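You operate a simulated robot arm through the tools that you are given. There is no shell and no other tool. Be economical: measure what you need, move in short steps, check, and stop when the job is done.

You are at the controls of a simulated robot arm. One attempt, no reset.

TASK
Try the three beacons and stand the dead one in the blue Repairs tray.
Fine: switch the other two off again.

It is judged by the outcome, as a careful person would: the job done as asked, and still so three seconds after it is handed in. It fails if anything else is knocked over, pushed out of place, dropped, spilled or broken.

THE ROBOT
A 6-joint arm with a two-finger gripper on a trunk, on a base that drives. Base frame: it is fixed to the floor where the robot stands at the start and does not move with it; the origin is under the middle of the robot, x ahead of it, y to its left, z up; the surface under the hand at the start is at about z = 870. Units: mm, degrees, N and s.
Its first joint turns from -166.0 to 166.0 degrees. Places, roughly: tray [500, -100, 900]. Payload 2.45 kg.
The TCP is the grasp point between the finger pads, 20 mm short of the fingertips. In the tool frame z runs along the fingers and y along their closing line. The gripper opens to 140 mm. The gripper's body begins 168 mm behind the TCP.
Orientation is told as [roll, pitch, yaw] about the base's x, y, z axes, in that order, counted from this pose: with the fingers straight down and closing along the base's y, the tool's x points along the base's -x, its y along +y and its z along -z.

THE INTERFACE
- The arm moves only by the tool servo_tool. Its argument "targets" is text: rows parted by semicolons, each of 7 numbers parted by spaces: the shift along the tool's x, y, z in mm, then the turn, a rotation vector about the tool's x, y, z in degrees, then the closure, from 0 (fully open) to 1 (shut). In form: x y z rx ry rz gripper; .... A call has 1 to 12 rows; each row shifts and turns the commanded pose from where the row before left it, along the tool's axes as they then stand. Rows are played at 5 a second. More than 50 mm and 8.6 degrees between two rows, or a gripper value outside its range, and nothing of the call is played. Where a pose cannot be reached the arm comes as near as it can. A force on the tool above 40 N (or 10 N above the force at the start of the call, whichever is more), or a blocked arm, ends the call early, and 0.2 s more pass. Each finger travels about 45 mm/s and halts on what it meets, pressing with about 31 N; the grip force reading is that of the motor and also rises with nothing between the fingers. The clock runs only during rows and for 0.2 s after the last one: add rows that do not move to give the fingers time. It gives the time, the measured TCP pose, the force on the tool (base axes), the opening and the grip force at its end, in the units of the frame above (readings bear some noise), with the torque about the TCP (base axes, N m) and any sound that the robot's microphone picked up, and new pictures: "views" is both (left out), scene, wrist or none.
- Cameras (640 x 400 px; columns grow to the right, rows downward): "scene" is now at [-107.8, 137.7, 1167.6]; the picture's right is [-0.41, -0.91, 0.00], its down [-0.06, 0.03, -1.00] and it looks along [0.91, -0.41, -0.07] (base axes); focal length 287 px, centre (320, 200). "wrist" rides on the gripper at [78, 11, -209] in the tool frame; the picture's right is [-0.14, 0.99, 0.00], its down [-0.92, -0.13, -0.37] and it looks along [-0.36, -0.05, 0.93] (tool axes); focal length 280 px, centre (320, 200). There is no depth. A picture from a camera that has moved, and an enlarged one, comes with that camera's place and axes in the base frame and with its lens.
- base_move(legs): drives the robot by 1 to 6 legs, each [ahead, left, turn to the left] in mm, mm and degrees, along the robot's own axes; the way and the turn of a leg run together, so that a leg with both is an arc; at most 1500 mm and 180 degrees a leg. The arm and the cameras ride along, it lands a little off, and it stops where it bumps. It gives what a move gives, and a new picture of the scene camera.
- turn_head(pan, tilt): turns the head with the scene camera to pan (to the left, within 143 degrees either way) and tilt (down, from -29 to 69), counted from straight ahead of the robot. It gives what a move gives, and a new picture of the scene camera.
- inspect(camera, box): a new picture of the part [left, top, right, bottom] of that camera's present view, enlarged. The clock stands still meanwhile.
- hand_in(): hands the job in; it is judged then, once.

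Work in short steps. Places have to be worked out from the pictures, the camera data and where the tool is seen: move nearer, look again, correct. Check each grasp and each placing, and mend what went wrong. You have 120 turns and 260 pictures in all, those below and enlarged ones among them. Open the gripper and draw the arm clear of the work before you hand the job in, unless the task says otherwise; then end with one line.

The tools are called after "Call:" as a command line: name --argument value ..., lists and objects as JSON in quotes. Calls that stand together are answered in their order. servo_tool: Moves the arm, as the interface text tells. Its arguments: {"type":"object","properties":{"targets":{"type":"string"},"views":{"type":"string","enum":["both","scene","wrist","none"]}},"required":["targets"]} The other tools are called the same way: base_move (legs) drives the base; turn_head (pan, tilt) turns the head that bears the scene camera; inspect (camera, box) takes an enlarged picture of a part of a camera's view; hand_in () hands the job in.

At the start:

```text
t: 0.0
position: [586.8, -153.0, 1227.5]
ee_rot: [0.0, 0.0, 0.0]
wrist_force: [0.5, 0.2, 0.5]
moment: [-0.01, 0.01, 0.02]
grip_width: 140.0
finger_force: 0.1
robot x, y, heading: [0.6, 1.8, -0.1]
head pan, tilt: [-24.0, 4.0]
```

scene: 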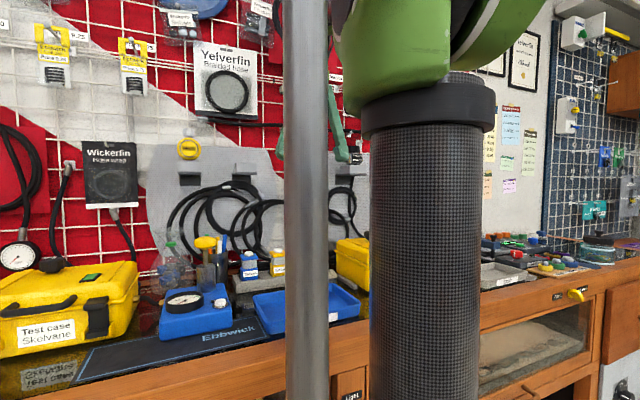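
wrist: 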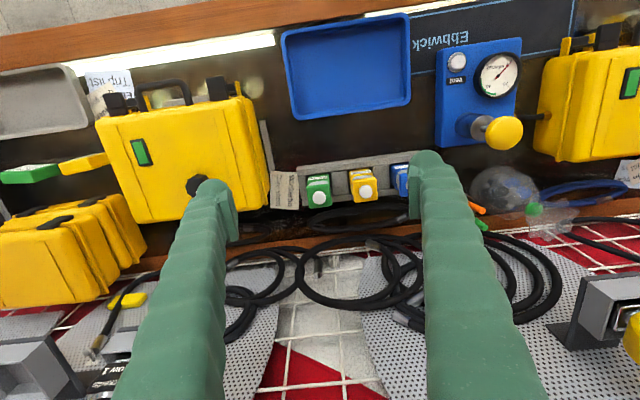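

The wrist view shows three small units (green, yellow, blue) in a rack, which are probably the beacons, and a blue tray. I'll enlarge both areas.

Call:
inspect --camera "wrist" --box '[250, 130, 450, 255]'

Call:
inspect --camera "scene" --box '[140, 210, 380, 360]'

Call:
inspect --camera "wrist" --box '[400, 0, 640, 150]'

```text
3.20 times, centred on (350, 192) of wrist
camera zoom: at [508.5, -141.4, 1434.9], right [0.14, 0.99, 0.0], down [0.92, -0.13, 0.37], along [0.36, -0.05, -0.93], focal length 897 px, centre (224, 224)
```

zoom: 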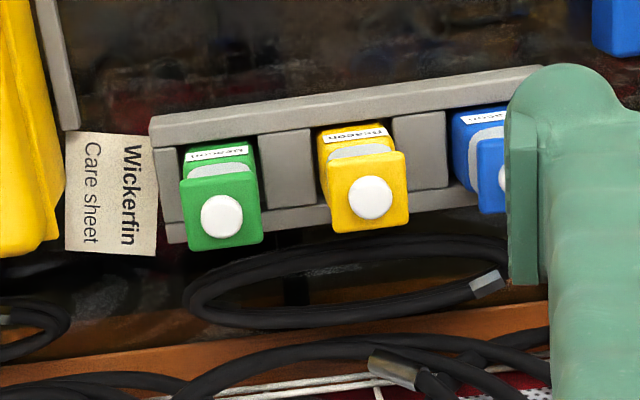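

```text
2.67 times, centred on (260, 285) of scene
camera zoom: at [-107.8, 137.7, 1167.6], right [-0.41, -0.91, 0.0], down [-0.06, 0.03, -1.0], along [0.91, -0.41, -0.07], focal length 766 px, centre (480, -27)
```

zoom: 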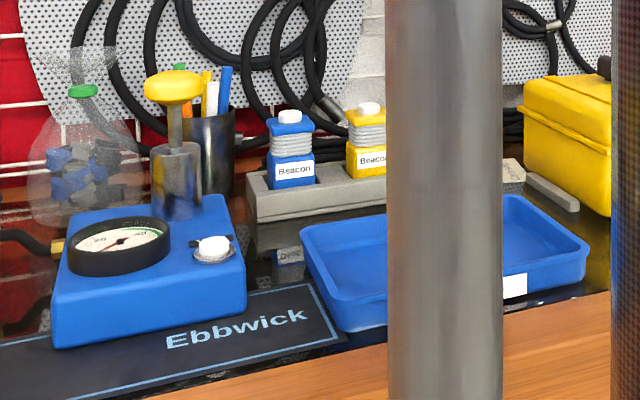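

```text
2.67 times, centred on (520, 75) of wrist
camera zoom: at [508.5, -141.4, 1434.9], right [0.14, 0.99, 0.0], down [0.92, -0.13, 0.37], along [0.36, -0.05, -0.93], focal length 748 px, centre (-213, 533)
```

zoom: 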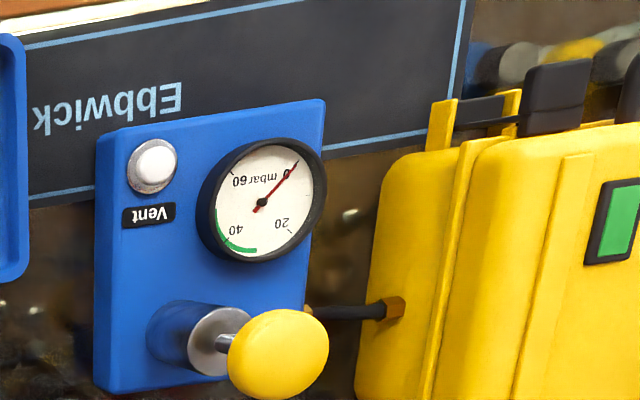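

Triangulating both views puts the beacon buttons at about x 685, z 966, with y at -168 (green), -86 (yellow) and -4 (blue). I'll close the fingers and move above green, then look again.

Call:
servo_tool --targets "0 0 0 0 0 0 1; 0 0 0 0 0 0 1; -20 -3 20 0 0 0 1; -20 -3 30 0 0 0 1; -20 -3 30 0 0 0 1; -20 -3 30 0 0 0 1; -18 -3 30 0 0 0 1; 0 0 0 0 0 0 1; 0 0 0 0 0 0 1"

Call:
turn_head --pan -12 --tilt 15

```text
t: 2.0
position: [684.1, -166.5, 1087.5]
ee_rot: [0.0, 0.0, 0.0]
wrist_force: [-0.8, 1.1, 0.5]
moment: [0.04, 0.01, -0.01]
grip_width: 0.0
finger_force: 29.0
robot x, y, heading: [-0.4, 1.9, -0.1]
head pan, tilt: [-24.0, 4.0]
camera scene: at [-107.8, 137.7, 1167.6], right [-0.41, -0.91, 0.0], down [-0.06, 0.03, -1.0], along [0.91, -0.41, -0.07], focal length 287 px, centre (320, 200)
camera wrist: at [605.7, -155.5, 1294.8], right [0.14, 0.99, 0.0], down [0.92, -0.13, 0.37], along [0.36, -0.05, -0.93], focal length 280 px, centre (320, 200)
```

scene: 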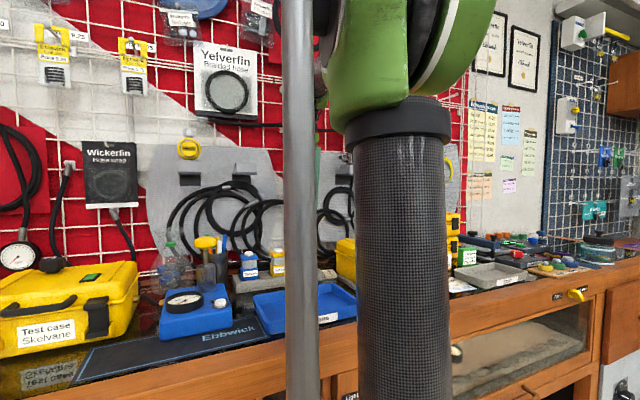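
wrist: 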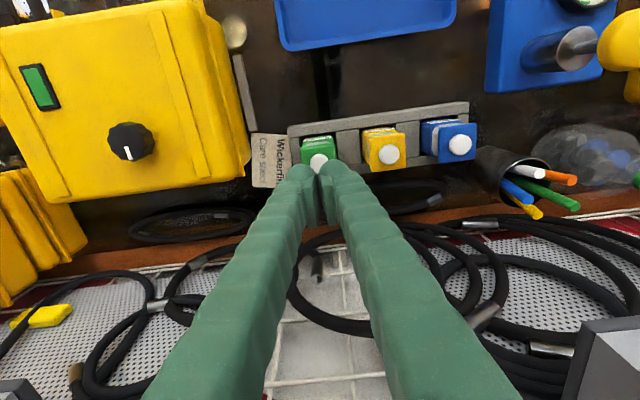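

```text
t: 2.7
position: [684.8, -165.7, 1086.6]
ee_rot: [0.1, 0.0, 0.0]
wrist_force: [0.0, -0.7, -0.4]
moment: [-0.01, 0.01, 0.0]
grip_width: 0.0
finger_force: 29.2
robot x, y, heading: [-0.4, 2.7, -0.1]
head pan, tilt: [-12.0, 15.0]
camera scene: at [-100.0, 155.4, 1149.9], right [-0.21, -0.98, 0.0], down [-0.25, 0.05, -0.97], along [0.94, -0.2, -0.26], focal length 287 px, centre (320, 200)
```

scene: 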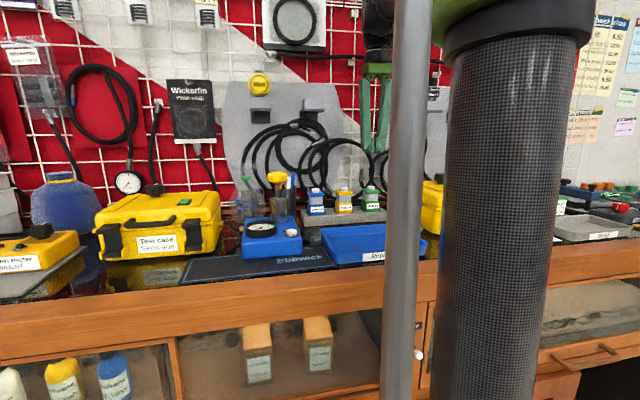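

Now all three beacons are visible in the scene camera. I'll enlarge them to check how they look before switching, and refine their positions.

Call:
inspect --camera "scene" --box '[290, 170, 402, 240]'

Call:
inspect --camera "wrist" --box '[240, 90, 500, 210]'

Call:
inspect --camera "scene" --box '[300, 215, 450, 285]'

```text
5.71 times, centred on (346, 205) of scene
camera zoom: at [-100.0, 155.4, 1149.9], right [-0.21, -0.98, 0.0], down [-0.25, 0.05, -0.97], along [0.94, -0.2, -0.26], focal length 1641 px, centre (171, 171)
```

zoom: 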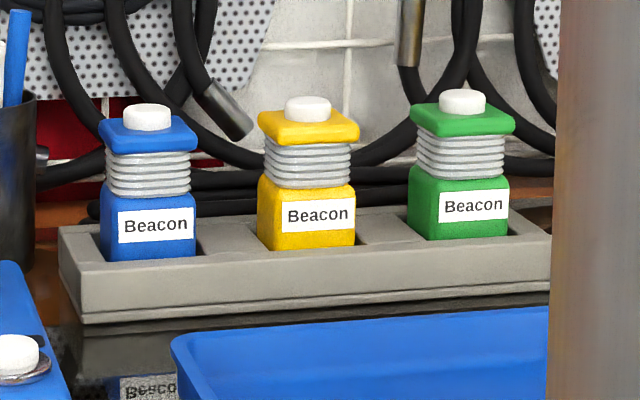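

```text
2.46 times, centred on (370, 150) of wrist
camera zoom: at [605.6, -155.6, 1294.9], right [0.14, 0.99, 0.0], down [0.92, -0.13, 0.37], along [0.36, -0.05, -0.93], focal length 690 px, centre (197, 323)
```

zoom: 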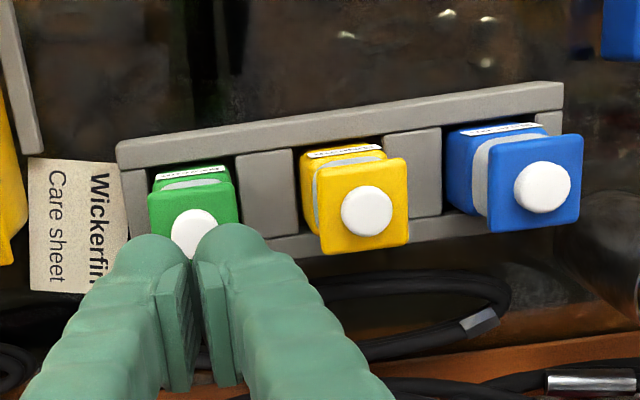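

```text
4.27 times, centred on (375, 250) of scene
camera zoom: at [-100.0, 155.4, 1149.9], right [-0.21, -0.98, 0.0], down [-0.25, 0.05, -0.97], along [0.94, -0.2, -0.26], focal length 1225 px, centre (85, -13)
```

zoom: 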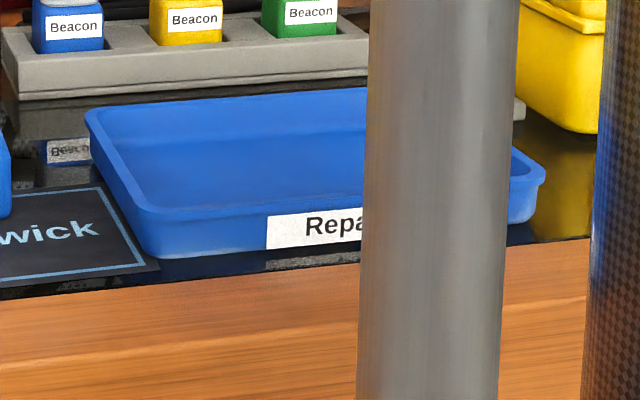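

The ribbed grey bands are probably the lamps, and all look unlit. Refined button positions are x≈687 and y≈-168, -84, 0, with tops near z 965. I'll bring the closed tips down to about 10 mm above green.

Call:
servo_tool --targets "-2 -2 30 0 0 0 1; 0 0 30 0 0 0 1; 0 0 30 0 0 0 1; 0 0 0 0 0 0 1"

Call:
inspect --camera "scene" --box '[290, 170, 402, 240]'

```text
t: 3.7
position: [687.6, -168.4, 997.0]
ee_rot: [0.0, 0.0, 0.0]
wrist_force: [0.9, 0.6, 0.0]
moment: [-0.03, 0.0, 0.01]
grip_width: 0.0
finger_force: 29.8
robot x, y, heading: [-1.9, -1.1, -0.2]
head pan, tilt: [-12.0, 15.0]
camera scene: at [-100.0, 155.5, 1149.8], right [-0.21, -0.98, 0.0], down [-0.25, 0.05, -0.97], along [0.94, -0.2, -0.26], focal length 287 px, centre (320, 200)
camera wrist: at [608.7, -158.5, 1204.2], right [0.14, 0.99, 0.0], down [0.92, -0.13, 0.37], along [0.36, -0.05, -0.93], focal length 280 px, centre (320, 200)
```

scene: 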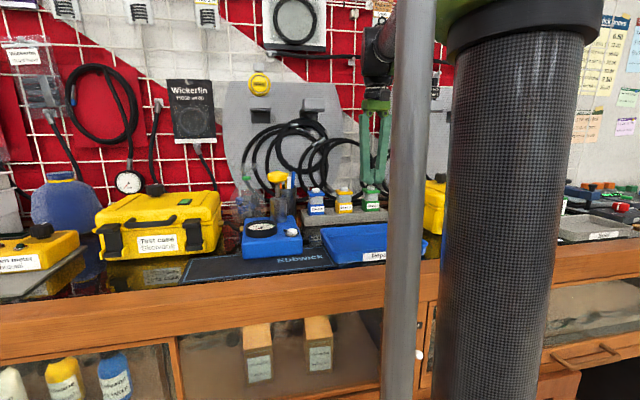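
wrist: 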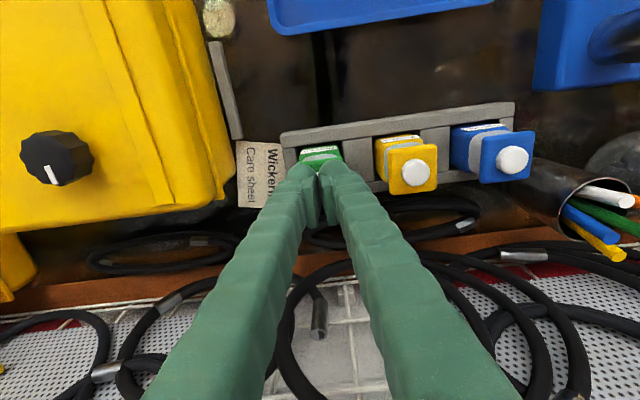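

```text
5.71 times, centred on (346, 205) of scene
camera zoom: at [-100.0, 155.5, 1149.8], right [-0.21, -0.98, 0.0], down [-0.25, 0.05, -0.97], along [0.94, -0.2, -0.26], focal length 1641 px, centre (171, 171)
```

zoom: 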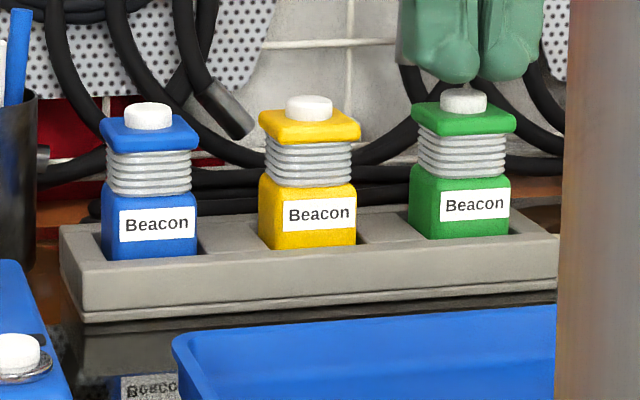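

The scene view leaves it unclear whether the tips are centred over the button, so I'll check the wrist view.

Call:
inspect --camera "wrist" --box '[270, 130, 380, 240]'

Call:
inspect --camera "scene" --box '[350, 160, 394, 216]'

```text
3.64 times, centred on (325, 185) of wrist
camera zoom: at [608.7, -158.5, 1204.2], right [0.14, 0.99, 0.0], down [0.92, -0.13, 0.37], along [0.36, -0.05, -0.93], focal length 1020 px, centre (302, 254)
```

zoom: 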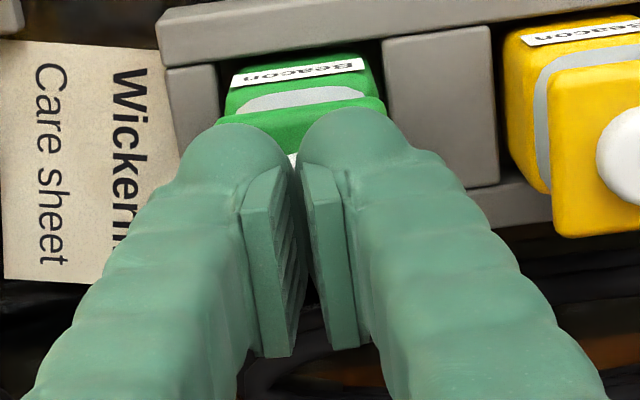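

```text
7.14 times, centred on (372, 188) of scene
camera zoom: at [-100.0, 155.5, 1149.8], right [-0.21, -0.98, 0.0], down [-0.25, 0.05, -0.97], along [0.94, -0.2, -0.26], focal length 2051 px, centre (-51, 286)
```

zoom: 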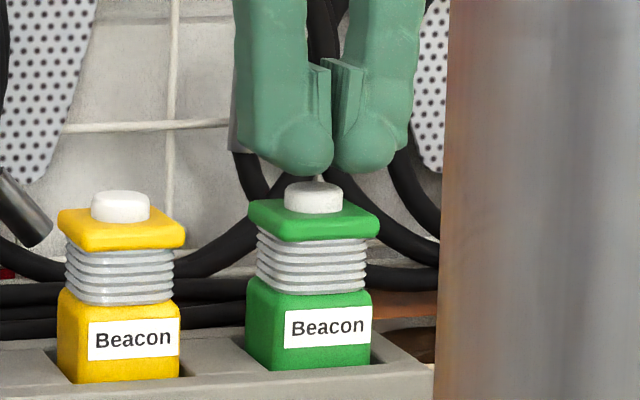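

The fingertips are rounded and straddle the button, so I'll shift 9 mm so that one tip sits over it. Then I'll press in small steps.

Call:
servo_tool --targets "0 -9 0 0 0 0 1; 0 0 5 0 0 0 1; 0 0 3 0 0 0 1; 0 0 2 0 0 0 1; 0 0 2 0 0 0 1; 0 0 2 0 0 0 1" --views "none"

Call:
inspect --camera "scene" --box '[350, 160, 394, 216]'

```text
t: 5.1
position: [687.0, -177.8, 983.0]
ee_rot: [0.0, 0.0, 0.0]
wrist_force: [2.7, 0.7, 8.6]
moment: [0.07, -0.06, -0.02]
grip_width: 0.5
finger_force: 29.1
robot x, y, heading: [2.3, 1.2, 0.2]
head pan, tilt: [-12.0, 15.0]
heard: click
```

```text
7.14 times, centred on (372, 188) of scene
camera zoom: at [-100.2, 155.5, 1149.8], right [-0.21, -0.98, 0.0], down [-0.25, 0.05, -0.97], along [0.94, -0.2, -0.26], focal length 2051 px, centre (-51, 286)
```

zoom: 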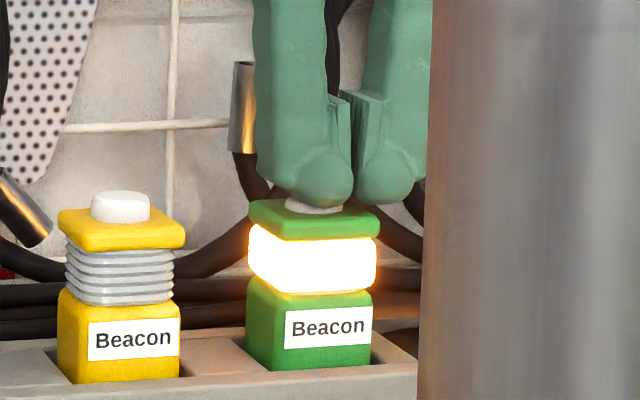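

Green clicked and lit at TCP z≈983, so it works. I'll retract and check whether it stays lit.

Call:
servo_tool --targets "0 0 -5 0 0 0 1; 0 0 -9 0 0 0 1; 0 0 0 0 0 0 1; 0 0 0 0 0 0 1" --views "none"

Call:
inspect --camera "scene" --box '[350, 160, 394, 216]'

```text
t: 6.1
position: [687.6, -178.3, 997.4]
ee_rot: [0.0, -0.1, 0.0]
wrist_force: [-0.3, -0.4, -0.1]
moment: [-0.02, -0.01, -0.02]
grip_width: 0.0
finger_force: 29.6
robot x, y, heading: [-2.3, -0.2, -0.1]
head pan, tilt: [-12.0, 15.0]
```

```text
7.14 times, centred on (372, 188) of scene
camera zoom: at [-100.1, 155.5, 1149.8], right [-0.21, -0.98, 0.0], down [-0.25, 0.05, -0.97], along [0.94, -0.2, -0.26], focal length 2051 px, centre (-51, 286)
```

zoom: 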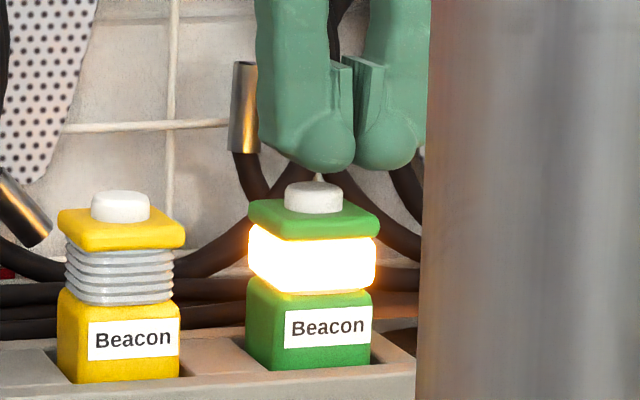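

Green latches on. I'll press it again to switch it off.

Call:
servo_tool --targets "0 0 6 0 0 0 1; 0 0 4 0 0 0 1; 0 0 2 0 0 0 1; 0 0 2 0 0 0 1; 0 0 -5 0 0 0 1; 0 0 -9 0 0 0 1; 0 0 0 0 0 0 1; 0 0 0 0 0 0 1" --views "none"

Call:
inspect --camera "scene" --box '[350, 160, 394, 216]'

```text
t: 7.9
position: [686.2, -177.9, 997.6]
ee_rot: [0.1, 0.0, 0.0]
wrist_force: [-0.7, -0.6, -0.5]
moment: [0.0, 0.02, 0.02]
grip_width: 0.0
finger_force: 29.0
robot x, y, heading: [2.6, -0.2, -0.0]
head pan, tilt: [-12.0, 15.0]
heard: click
```

```text
7.14 times, centred on (372, 188) of scene
camera zoom: at [-100.1, 155.5, 1149.8], right [-0.21, -0.98, 0.0], down [-0.25, 0.05, -0.97], along [0.94, -0.2, -0.26], focal length 2051 px, centre (-51, 286)
```

zoom: 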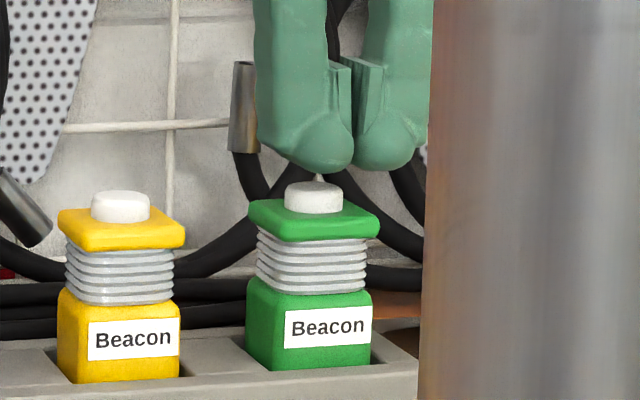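

Green is off. Next I'll rise, shift 84 mm to yellow and press it once.

Call:
servo_tool --targets "0 0 -20 0 0 0 1; 0 42 0 0 0 0 1; 0 42 0 0 0 0 1; 0 0 20 0 0 0 1; 0 0 6 0 0 0 1; 0 0 4 0 0 0 1; 0 0 2 0 0 0 1; 0 0 2 0 0 0 1; 0 0 -5 0 0 0 1; 0 0 -9 0 0 0 1; 0 0 0 0 0 0 1" --views "none"

Call:
inspect --camera "scene" --box '[290, 170, 402, 240]'

```text
t: 10.3
position: [686.6, -95.6, 996.7]
ee_rot: [0.0, 0.0, 0.0]
wrist_force: [0.3, 0.4, -0.1]
moment: [-0.01, 0.01, 0.05]
grip_width: 0.0
finger_force: 29.9
robot x, y, heading: [-1.2, -0.9, -0.1]
head pan, tilt: [-12.0, 15.0]
heard: click
```

```text
5.71 times, centred on (346, 205) of scene
camera zoom: at [-100.0, 155.5, 1149.8], right [-0.21, -0.98, 0.0], down [-0.25, 0.05, -0.97], along [0.94, -0.2, -0.26], focal length 1641 px, centre (171, 171)
```

zoom: 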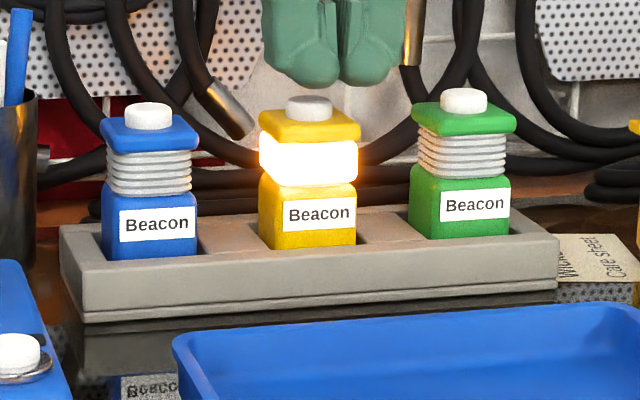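

Yellow lights too. I'll switch it off the same way.

Call:
servo_tool --targets "0 0 6 0 0 0 1; 0 0 4 0 0 0 1; 0 0 2 0 0 0 1; 0 0 2 0 0 0 1; 0 0 -5 0 0 0 1; 0 0 -9 0 0 0 1; 0 0 0 0 0 0 1; 0 0 0 0 0 0 1" --views "none"

Call:
inspect --camera "scene" --box '[290, 170, 402, 240]'

```text
t: 12.1
position: [687.3, -92.9, 998.4]
ee_rot: [0.0, 0.1, 0.0]
wrist_force: [-1.1, 0.8, 0.9]
moment: [0.01, -0.02, 0.01]
grip_width: 0.0
finger_force: 29.5
robot x, y, heading: [-1.1, -1.8, 0.3]
head pan, tilt: [-12.0, 15.0]
heard: click
```

```text
5.71 times, centred on (346, 205) of scene
camera zoom: at [-100.0, 155.5, 1149.8], right [-0.21, -0.98, 0.0], down [-0.25, 0.05, -0.97], along [0.94, -0.2, -0.26], focal length 1641 px, centre (171, 171)
```

zoom: 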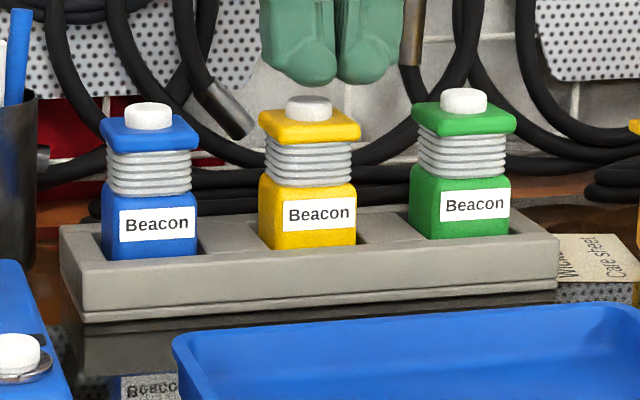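

Yellow is off. Now I'll test blue rather than assume it's the dead one.

Call:
servo_tool --targets "0 0 -20 0 0 0 1; 0 42 0 0 0 0 1; 0 42 0 0 0 0 1; 0 0 20 0 0 0 1; 0 0 6 0 0 0 1; 0 0 4 0 0 0 1; 0 0 2 0 0 0 1; 0 0 2 0 0 0 1; 0 0 -5 0 0 0 1; 0 0 -9 0 0 0 1; 0 0 0 0 0 0 1" --views "wrist"

Call:
inspect --camera "scene" --box '[290, 170, 402, 240]'

```text
t: 14.5
position: [687.5, -9.5, 996.7]
ee_rot: [0.0, 0.0, 0.0]
wrist_force: [-0.3, 0.2, 0.4]
moment: [-0.04, 0.01, 0.0]
grip_width: 0.0
finger_force: 29.5
robot x, y, heading: [-2.7, 1.2, 0.3]
head pan, tilt: [-12.0, 15.0]
heard: click
camera wrist: at [608.4, 1.0, 1205.3], right [0.14, 0.99, 0.0], down [0.92, -0.13, 0.37], along [0.36, -0.05, -0.93], focal length 280 px, centre (320, 200)
```

wrist: 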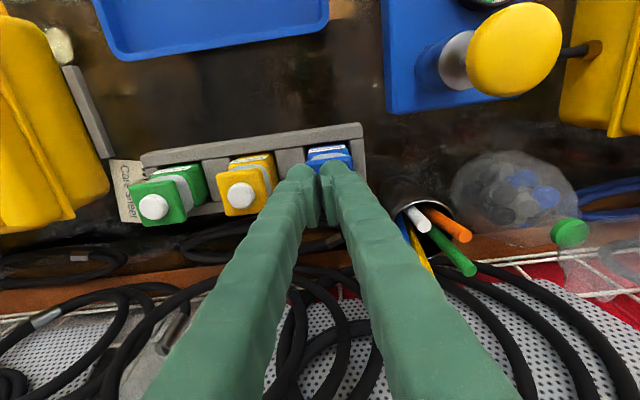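

```text
5.71 times, centred on (346, 205) of scene
camera zoom: at [-100.1, 155.5, 1149.8], right [-0.21, -0.98, 0.0], down [-0.25, 0.05, -0.97], along [0.94, -0.2, -0.26], focal length 1641 px, centre (171, 171)
```

zoom: 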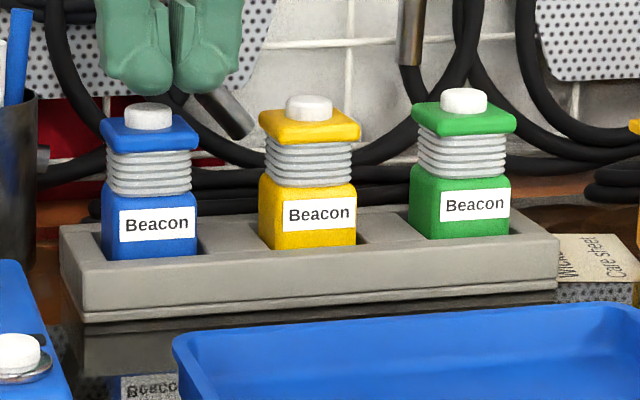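

Blue clicked but didn't light, while green and yellow both did, so blue is the dead one. The pen pot is close on its +y side, so I'll rise, centre over blue and turn 90° to grip it along x.

Call:
servo_tool --targets "0 9 -40 0 0 0 1; 0 0 -40 0 0 0 1; 0 0 0 0 0 -8.5 0.8; 0 0 0 0 0 -8.5 0.47; 0 0 0 0 0 -8.5 0.43; 0 0 0 0 0 -8.5 0.43; 0 0 0 0 0 -8.5 0.43; 0 0 0 0 0 -8.5 0.43; 0 0 0 0 0 -8.5 0.43; 0 0 0 0 0 -8.5 0.43; 0 0 0 0 0 -8.5 0.43; 0 0 0 0 0 -8.5 0.43" --views "none"

Call:
servo_tool --targets "0 0 0 0 0 -5 0.43; 0 0 0 0 0 0 0.43; 0 0 0 0 0 0 0.43"

```text
t: 17.1
position: [687.6, -1.6, 1077.2]
ee_rot: [0.1, 0.0, 85.2]
wrist_force: [-8.1, -6.1, -1.4]
moment: [0.53, -0.86, -0.16]
grip_width: 77.3
finger_force: 0.1
robot x, y, heading: [0.3, 0.0, -0.2]
head pan, tilt: [-12.0, 15.0]
```

```text
t: 17.9
position: [685.6, -0.8, 1077.0]
ee_rot: [0.1, 0.0, 90.0]
wrist_force: [-0.7, -0.1, -0.8]
moment: [-0.02, 0.01, 0.0]
grip_width: 79.6
finger_force: 0.0
robot x, y, heading: [-0.2, -1.4, -0.0]
head pan, tilt: [-12.0, 15.0]
camera scene: at [-99.9, 155.6, 1149.8], right [-0.21, -0.98, 0.0], down [-0.25, 0.05, -0.97], along [0.94, -0.2, -0.26], focal length 287 px, centre (320, 200)
camera wrist: at [675.6, -79.1, 1284.9], right [-0.99, 0.14, 0.0], down [0.13, 0.92, 0.37], along [0.05, 0.37, -0.93], focal length 280 px, centre (320, 200)
```

scene: 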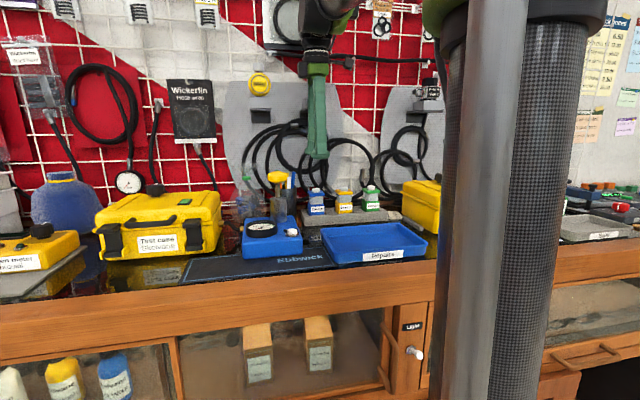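
wrist: 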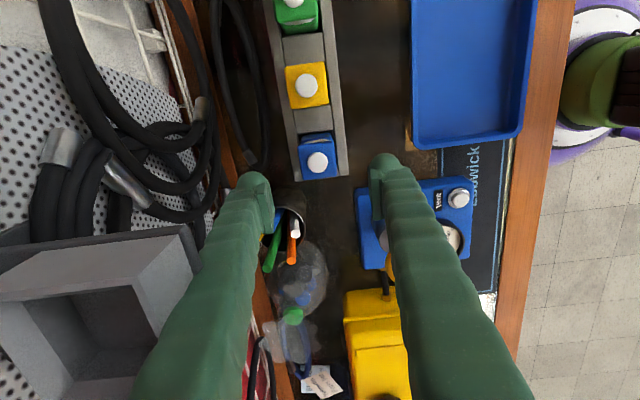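

Blue's button reads (689, -1) from this view, so I'm well aligned. Before going down I'll check the rear finger's clearance to the pen pot and cables.

Call:
inspect --camera "wrist" --box '[200, 100, 400, 270]'

Call:
inspect --camera "scene" --box '[230, 120, 390, 240]'

Call:
inspect --camera "scene" --box '[310, 210, 450, 280]'

```text
2.35 times, centred on (300, 185) of wrist
camera zoom: at [675.6, -79.1, 1284.9], right [-0.99, 0.14, 0.0], down [0.13, 0.92, 0.37], along [0.05, 0.37, -0.93], focal length 660 px, centre (367, 235)
```

zoom: 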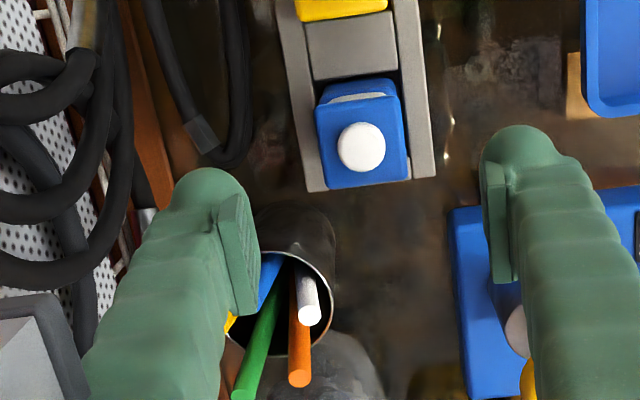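

```text
3.33 times, centred on (310, 180) of scene
camera zoom: at [-99.9, 155.6, 1149.8], right [-0.21, -0.98, 0.0], down [-0.25, 0.05, -0.97], along [0.94, -0.2, -0.26], focal length 957 px, centre (353, 267)
```

zoom: 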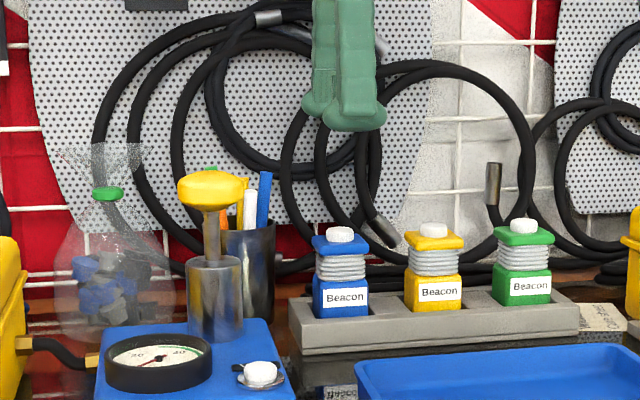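

```text
4.57 times, centred on (380, 245) of scene
camera zoom: at [-99.9, 155.6, 1149.8], right [-0.21, -0.98, 0.0], down [-0.25, 0.05, -0.97], along [0.94, -0.2, -0.26], focal length 1313 px, centre (46, -6)
```

zoom: 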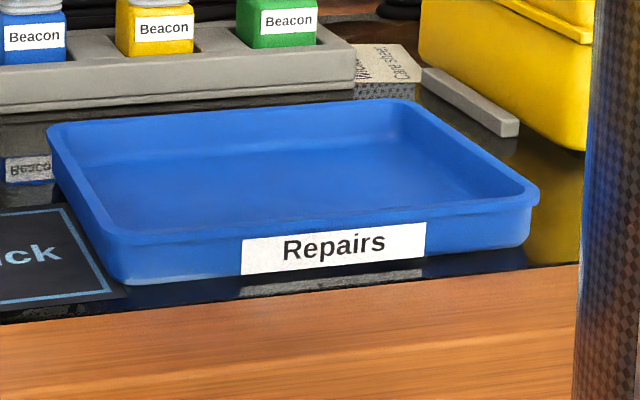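

The pot edge is near y 55 and the cables lie beyond x 780, so the fingers have room. I'll lower to TCP z≈940 so the pads are level with the cap.

Call:
servo_tool --targets "0 -2 30 0 0 0 0.43; 0 0 30 0 0 0 0.43; 0 0 30 0 0 0 0.43; 0 0 15 0 0 0 0.43; 0 0 12 0 0 0 0.43; 0 0 10 0 0 0 0.43; 0 0 10 0 0 0 0.43; 0 0 0 0 0 0 0.43"

Call:
inspect --camera "scene" --box '[290, 170, 402, 240]'

```text
t: 19.7
position: [689.1, -0.9, 939.0]
ee_rot: [0.0, 0.0, 90.0]
wrist_force: [0.3, 0.0, 0.4]
moment: [-0.04, 0.0, 0.0]
grip_width: 79.9
finger_force: 0.1
robot x, y, heading: [-1.1, 3.4, 0.1]
head pan, tilt: [-12.0, 15.0]
camera scene: at [-100.0, 155.5, 1149.8], right [-0.21, -0.98, 0.0], down [-0.25, 0.05, -0.97], along [0.94, -0.2, -0.26], focal length 287 px, centre (320, 200)
camera wrist: at [678.3, -79.4, 1147.8], right [-0.99, 0.14, 0.0], down [0.13, 0.92, 0.37], along [0.05, 0.36, -0.93], focal length 280 px, centre (320, 200)
```

scene: 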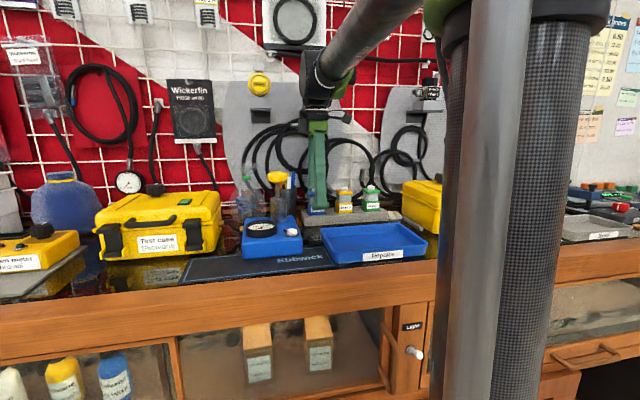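
wrist: 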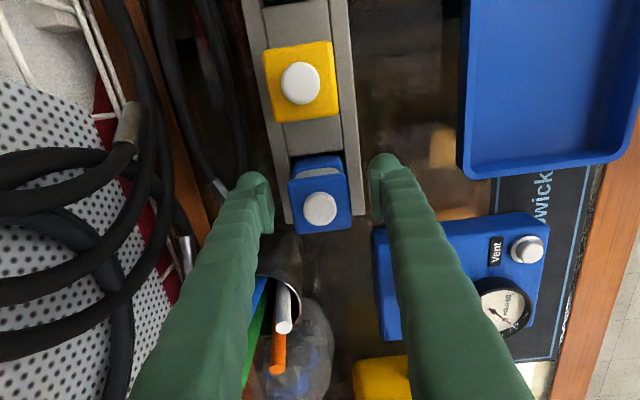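

```text
5.71 times, centred on (346, 205) of scene
camera zoom: at [-100.0, 155.5, 1149.8], right [-0.21, -0.98, 0.0], down [-0.25, 0.05, -0.97], along [0.94, -0.2, -0.26], focal length 1641 px, centre (171, 171)
```

zoom: 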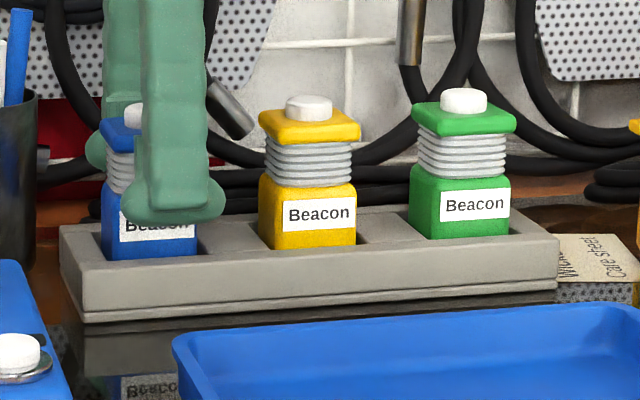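

The beacon sits between the fingers with room all round. I'll close the grip.

Call:
servo_tool --targets "0 0 0 0 0 0 0.55; 0 0 0 0 0 0 0.65; 0 0 0 0 0 0 0.75; 0 0 0 0 0 0 0.85; 0 0 0 0 0 0 1; 0 0 0 0 0 0 1" --views "wrist"

```text
t: 21.1
position: [689.1, -1.3, 939.9]
ee_rot: [0.0, 0.0, 90.1]
wrist_force: [0.5, 0.4, 0.4]
moment: [0.04, 0.0, -0.01]
grip_width: 43.1
finger_force: 31.2
robot x, y, heading: [-0.9, -0.8, -0.3]
head pan, tilt: [-12.0, 15.0]
camera wrist: at [678.3, -79.4, 1147.9], right [-0.99, 0.14, 0.0], down [0.13, 0.92, 0.37], along [0.05, 0.36, -0.93], focal length 280 px, centre (320, 200)
```

wrist: 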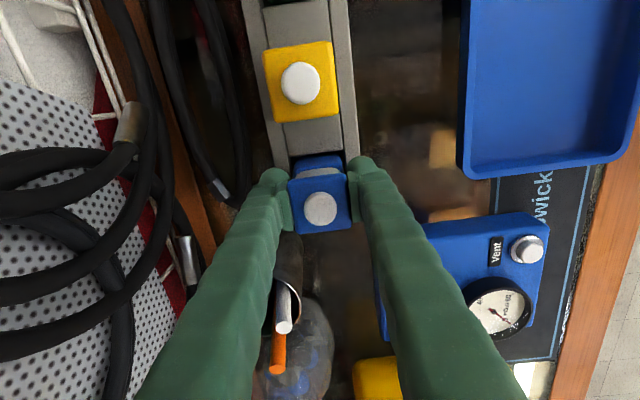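

The grip is on at 43 mm with the beacon upright. I'll lift it straight up out of its socket.

Call:
servo_tool --targets "0 0 -5 0 0 0 1; 0 0 -10 0 0 0 1; 0 0 -20 0 0 0 1; 0 0 -30 0 0 0 1; 0 0 -30 0 0 0 1; 0 0 0 0 0 0 1"

Call:
inspect --camera "scene" --box '[290, 150, 450, 270]'

```text
t: 22.5
position: [686.8, -1.4, 1034.7]
ee_rot: [0.0, 0.0, 90.0]
wrist_force: [0.9, -0.1, -1.3]
moment: [-0.02, -0.01, -0.01]
grip_width: 42.9
finger_force: 30.6
robot x, y, heading: [-0.7, 3.2, -0.1]
head pan, tilt: [-12.0, 15.0]
camera scene: at [-100.0, 155.5, 1149.8], right [-0.21, -0.98, 0.0], down [-0.25, 0.05, -0.97], along [0.94, -0.2, -0.26], focal length 287 px, centre (320, 200)
camera wrist: at [676.7, -79.6, 1243.1], right [-0.99, 0.14, 0.0], down [0.13, 0.92, 0.37], along [0.05, 0.36, -0.93], focal length 280 px, centre (320, 200)
```

scene: 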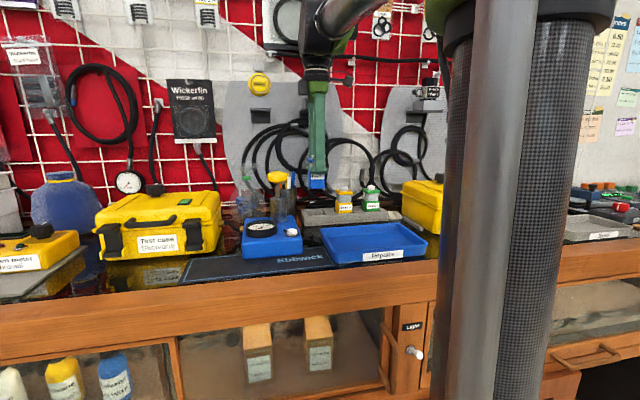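
wrist: 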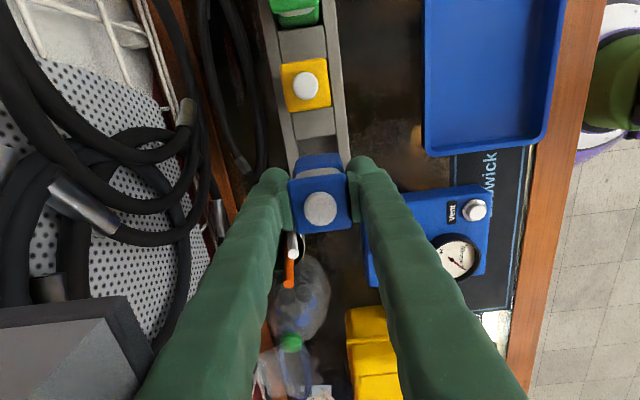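

```text
3.33 times, centred on (370, 210) of scene
camera zoom: at [-100.0, 155.5, 1149.8], right [-0.21, -0.98, 0.0], down [-0.25, 0.05, -0.97], along [0.94, -0.2, -0.26], focal length 957 px, centre (153, 167)
```

zoom: 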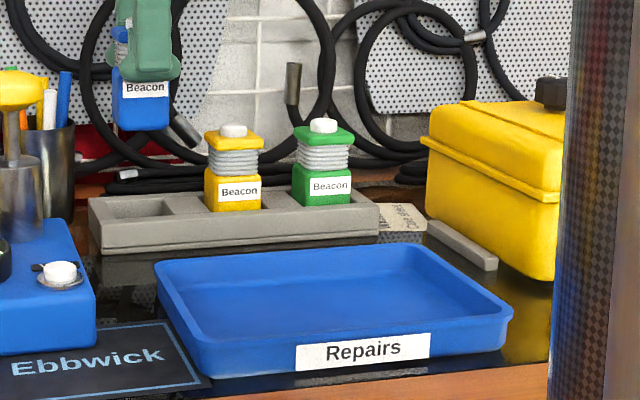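

The beacon came out cleanly and its base hangs about 64 mm below the TCP. The tray is centred near (470, -88), so I'll carry the beacon towards the robot first and then across.

Call:
servo_tool --targets "0 30 -15 0 0 0 1; 0 40 0 0 0 0 1; 0 40 0 0 0 0 1; 20 30 0 0 0 0 1; 25 30 0 0 0 0 1; 25 25 0 0 0 0 1; 17 22 0 0 0 0 1; 0 0 0 0 0 0 1; 0 0 0 0 0 0 1"

Call:
inspect --camera "scene" --box '[290, 150, 450, 270]'

```text
t: 24.5
position: [471.5, -89.4, 1048.4]
ee_rot: [-0.1, 0.0, 90.0]
wrist_force: [0.1, -1.1, -0.9]
moment: [0.03, 0.02, 0.01]
grip_width: 43.1
finger_force: 30.9
robot x, y, heading: [-0.0, 2.9, 0.2]
head pan, tilt: [-12.0, 15.0]
camera scene: at [-100.1, 155.5, 1149.8], right [-0.21, -0.98, 0.0], down [-0.25, 0.05, -0.97], along [0.94, -0.2, -0.26], focal length 287 px, centre (320, 200)
camera wrist: at [461.2, -166.7, 1256.5], right [-0.99, 0.14, 0.0], down [0.13, 0.92, 0.37], along [0.05, 0.36, -0.93], focal length 280 px, centre (320, 200)
```

scene: 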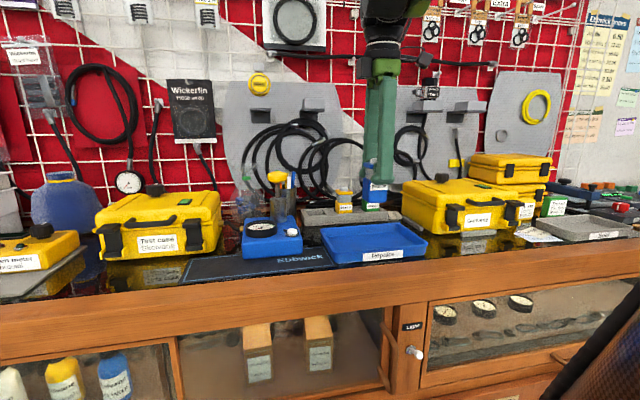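
wrist: 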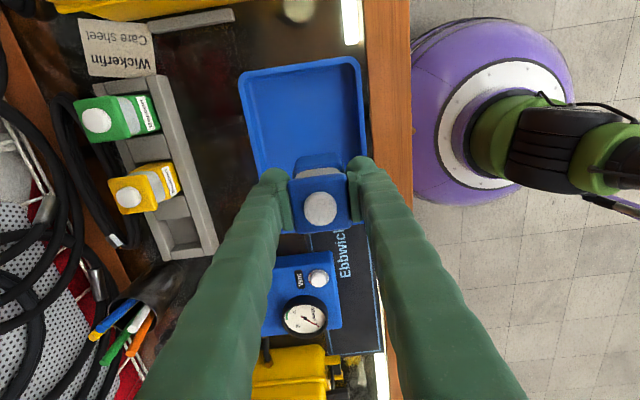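

```text
3.33 times, centred on (370, 210) of scene
camera zoom: at [-100.1, 155.5, 1149.8], right [-0.21, -0.98, 0.0], down [-0.25, 0.05, -0.97], along [0.94, -0.2, -0.26], focal length 957 px, centre (153, 167)
```

zoom: 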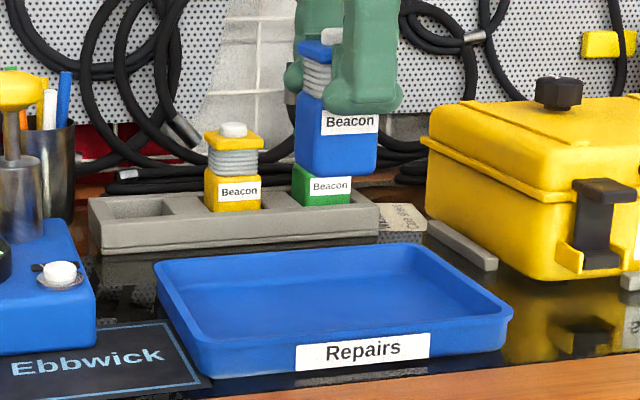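

The wrist view puts the tray at x 412–552, so the beacon is over its floor. I'll lower it, slowing near contact.

Call:
servo_tool --targets "0 -4 30 0 0 0 1; 0 0 30 0 0 0 1; 0 0 25 0 0 0 1; 0 0 12 0 0 0 1; 0 0 2 0 0 0 1; 0 0 2 0 0 0 1; 0 0 0 0 0 0 1"

Call:
inspect --camera "scene" --box '[290, 150, 450, 270]'

```text
t: 26.1
position: [475.3, -88.5, 947.7]
ee_rot: [0.1, 0.1, 90.1]
wrist_force: [0.3, 0.0, -1.5]
moment: [-0.03, 0.0, 0.01]
grip_width: 42.9
finger_force: 31.5
robot x, y, heading: [0.6, -1.3, 0.2]
head pan, tilt: [-12.0, 15.0]
camera scene: at [-100.1, 155.5, 1149.8], right [-0.21, -0.98, 0.0], down [-0.25, 0.05, -0.97], along [0.94, -0.2, -0.26], focal length 287 px, centre (320, 200)
camera wrist: at [464.7, -166.6, 1155.9], right [-0.99, 0.14, 0.0], down [0.13, 0.92, 0.37], along [0.05, 0.36, -0.93], focal length 280 px, centre (320, 200)
```

scene: 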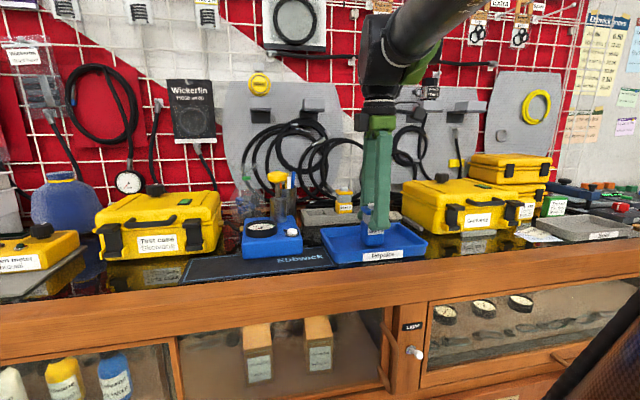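
wrist: 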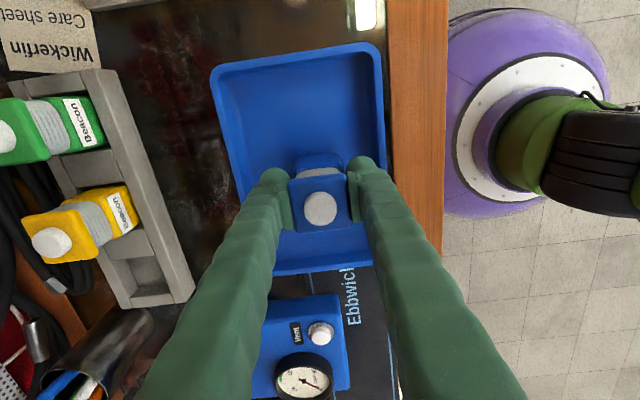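

```text
3.33 times, centred on (370, 210) of scene
camera zoom: at [-100.1, 155.5, 1149.8], right [-0.21, -0.98, 0.0], down [-0.25, 0.05, -0.97], along [0.94, -0.2, -0.26], focal length 957 px, centre (153, 167)
```

zoom: 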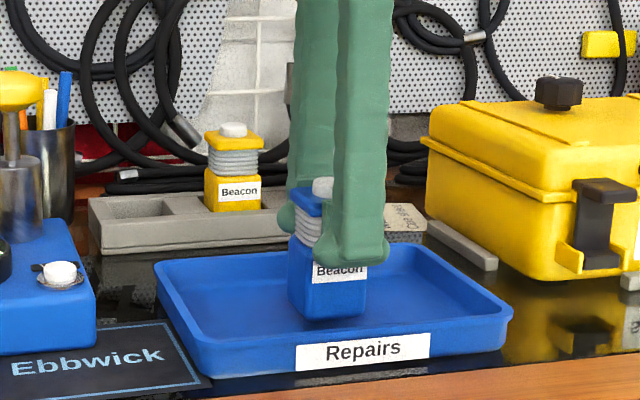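

The beacon is well inside the tray with no contact force yet. I'll lower in 2 mm steps until it touches.

Call:
servo_tool --targets "0 0 2 0 0 0 1; 0 0 2 0 0 0 1; 0 0 2 0 0 0 1" --views "none"

```text
t: 26.9
position: [475.9, -88.2, 942.6]
ee_rot: [0.0, 0.0, 90.0]
wrist_force: [0.6, 0.2, -1.8]
moment: [0.01, 0.0, -0.02]
grip_width: 43.0
finger_force: 31.2
robot x, y, heading: [4.0, -0.6, -0.1]
head pan, tilt: [-12.0, 15.0]
```

No contact yet at z 942, so I'll continue more finely.

Call:
servo_tool --targets "0 0 1 0 0 0 1; 0 0 1 0 0 0 1; 0 0 1 0 0 0 1" --views "none"

```text
t: 27.7
position: [475.1, -88.0, 940.8]
ee_rot: [0.0, 0.1, 90.0]
wrist_force: [-0.1, -0.1, -1.4]
moment: [0.0, 0.01, 0.0]
grip_width: 43.0
finger_force: 30.8
robot x, y, heading: [1.6, -1.0, 0.0]
head pan, tilt: [-12.0, 15.0]
```

Still hanging free, so I'll keep lowering.

Call:
servo_tool --targets "0 0 1 0 0 0 1; 0 0 1 0 0 0 1; 0 0 0 0 0 0 1" --views "none"

Call:
inspect --camera "scene" --box '[340, 200, 410, 260]'

```text
t: 28.5
position: [475.5, -88.2, 938.5]
ee_rot: [-0.1, 0.0, 90.0]
wrist_force: [3.3, -2.2, 19.9]
moment: [0.0, -0.05, 0.01]
grip_width: 42.9
finger_force: 31.0
robot x, y, heading: [1.3, -1.6, 0.0]
head pan, tilt: [-12.0, 15.0]
```

```text
6.67 times, centred on (375, 230) of scene
camera zoom: at [-100.4, 155.5, 1149.8], right [-0.21, -0.98, 0.0], down [-0.25, 0.05, -0.97], along [0.94, -0.2, -0.26], focal length 1914 px, centre (-47, 0)
```

zoom: 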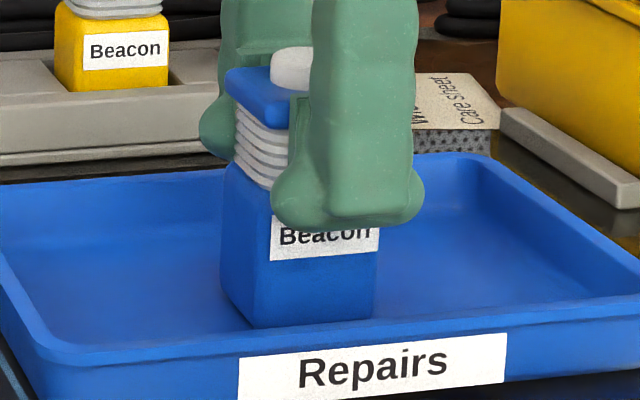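

The beacon is down, with about 20 N on the tool. I'll ease up 1 mm, open gently, then lift off and check.

Call:
servo_tool --targets "0 0 -1 0 0 0 1; 0 0 0 0 0 0 0.64; 0 0 0 0 0 0 0.58; 0 0 0 0 0 0 0.5; 0 0 0 0 0 0 0.45; 0 0 0 0 0 0 0.45; 0 0 -20 0 0 0 0.45; 0 0 -30 0 0 0 0.45; 0 0 -40 0 0 0 0.45; 0 0 -50 0 0 0 0.45; 0 0 -50 0 0 0 0.45; 0 0 0 0 0 0 0.45"

Call:
inspect --camera "scene" --box '[290, 150, 450, 270]'

```text
t: 31.1
position: [476.9, -89.0, 1127.5]
ee_rot: [0.0, 0.0, 90.0]
wrist_force: [0.2, -1.0, 0.2]
moment: [-0.01, -0.01, 0.03]
grip_width: 76.8
finger_force: 0.1
robot x, y, heading: [-0.1, -2.7, -0.0]
head pan, tilt: [-12.0, 15.0]
camera scene: at [-100.2, 155.5, 1149.8], right [-0.21, -0.98, 0.0], down [-0.25, 0.05, -0.97], along [0.94, -0.2, -0.26], focal length 287 px, centre (320, 200)
camera wrist: at [465.4, -166.3, 1336.6], right [-0.99, 0.14, 0.0], down [0.13, 0.92, 0.37], along [0.05, 0.36, -0.93], focal length 280 px, centre (320, 200)
```

scene: 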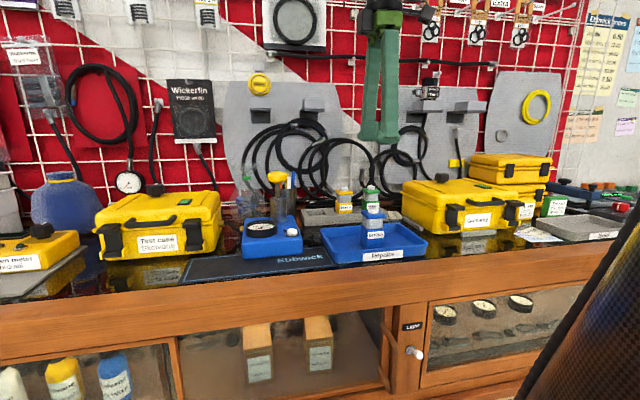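
wrist: 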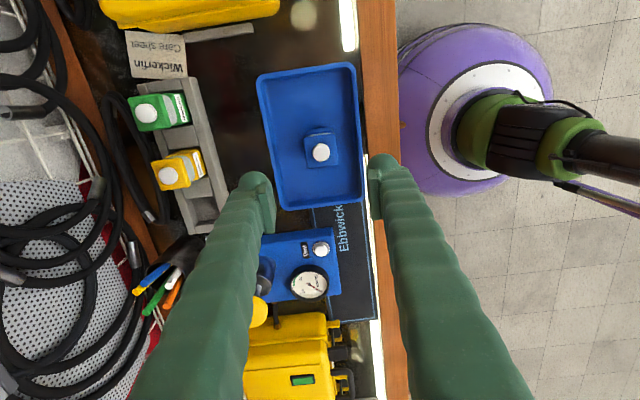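

```text
3.33 times, centred on (370, 210) of scene
camera zoom: at [-100.2, 155.5, 1149.8], right [-0.21, -0.98, 0.0], down [-0.25, 0.05, -0.97], along [0.94, -0.2, -0.26], focal length 957 px, centre (153, 167)
```

zoom: 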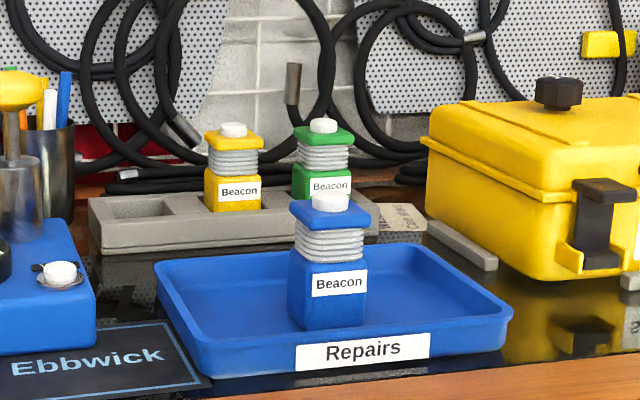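

The blue beacon stands upright in the Repairs tray. Yellow and green are off in their rack, the gripper is open and the arm is clear, so I'm handing in.

Call:
hand_in

```text
The job is handed in.
```

I tried all three beacons: the blue one is dead and now stands upright in the blue Repairs tray, and the green and yellow ones work and are switched off again in their rack.
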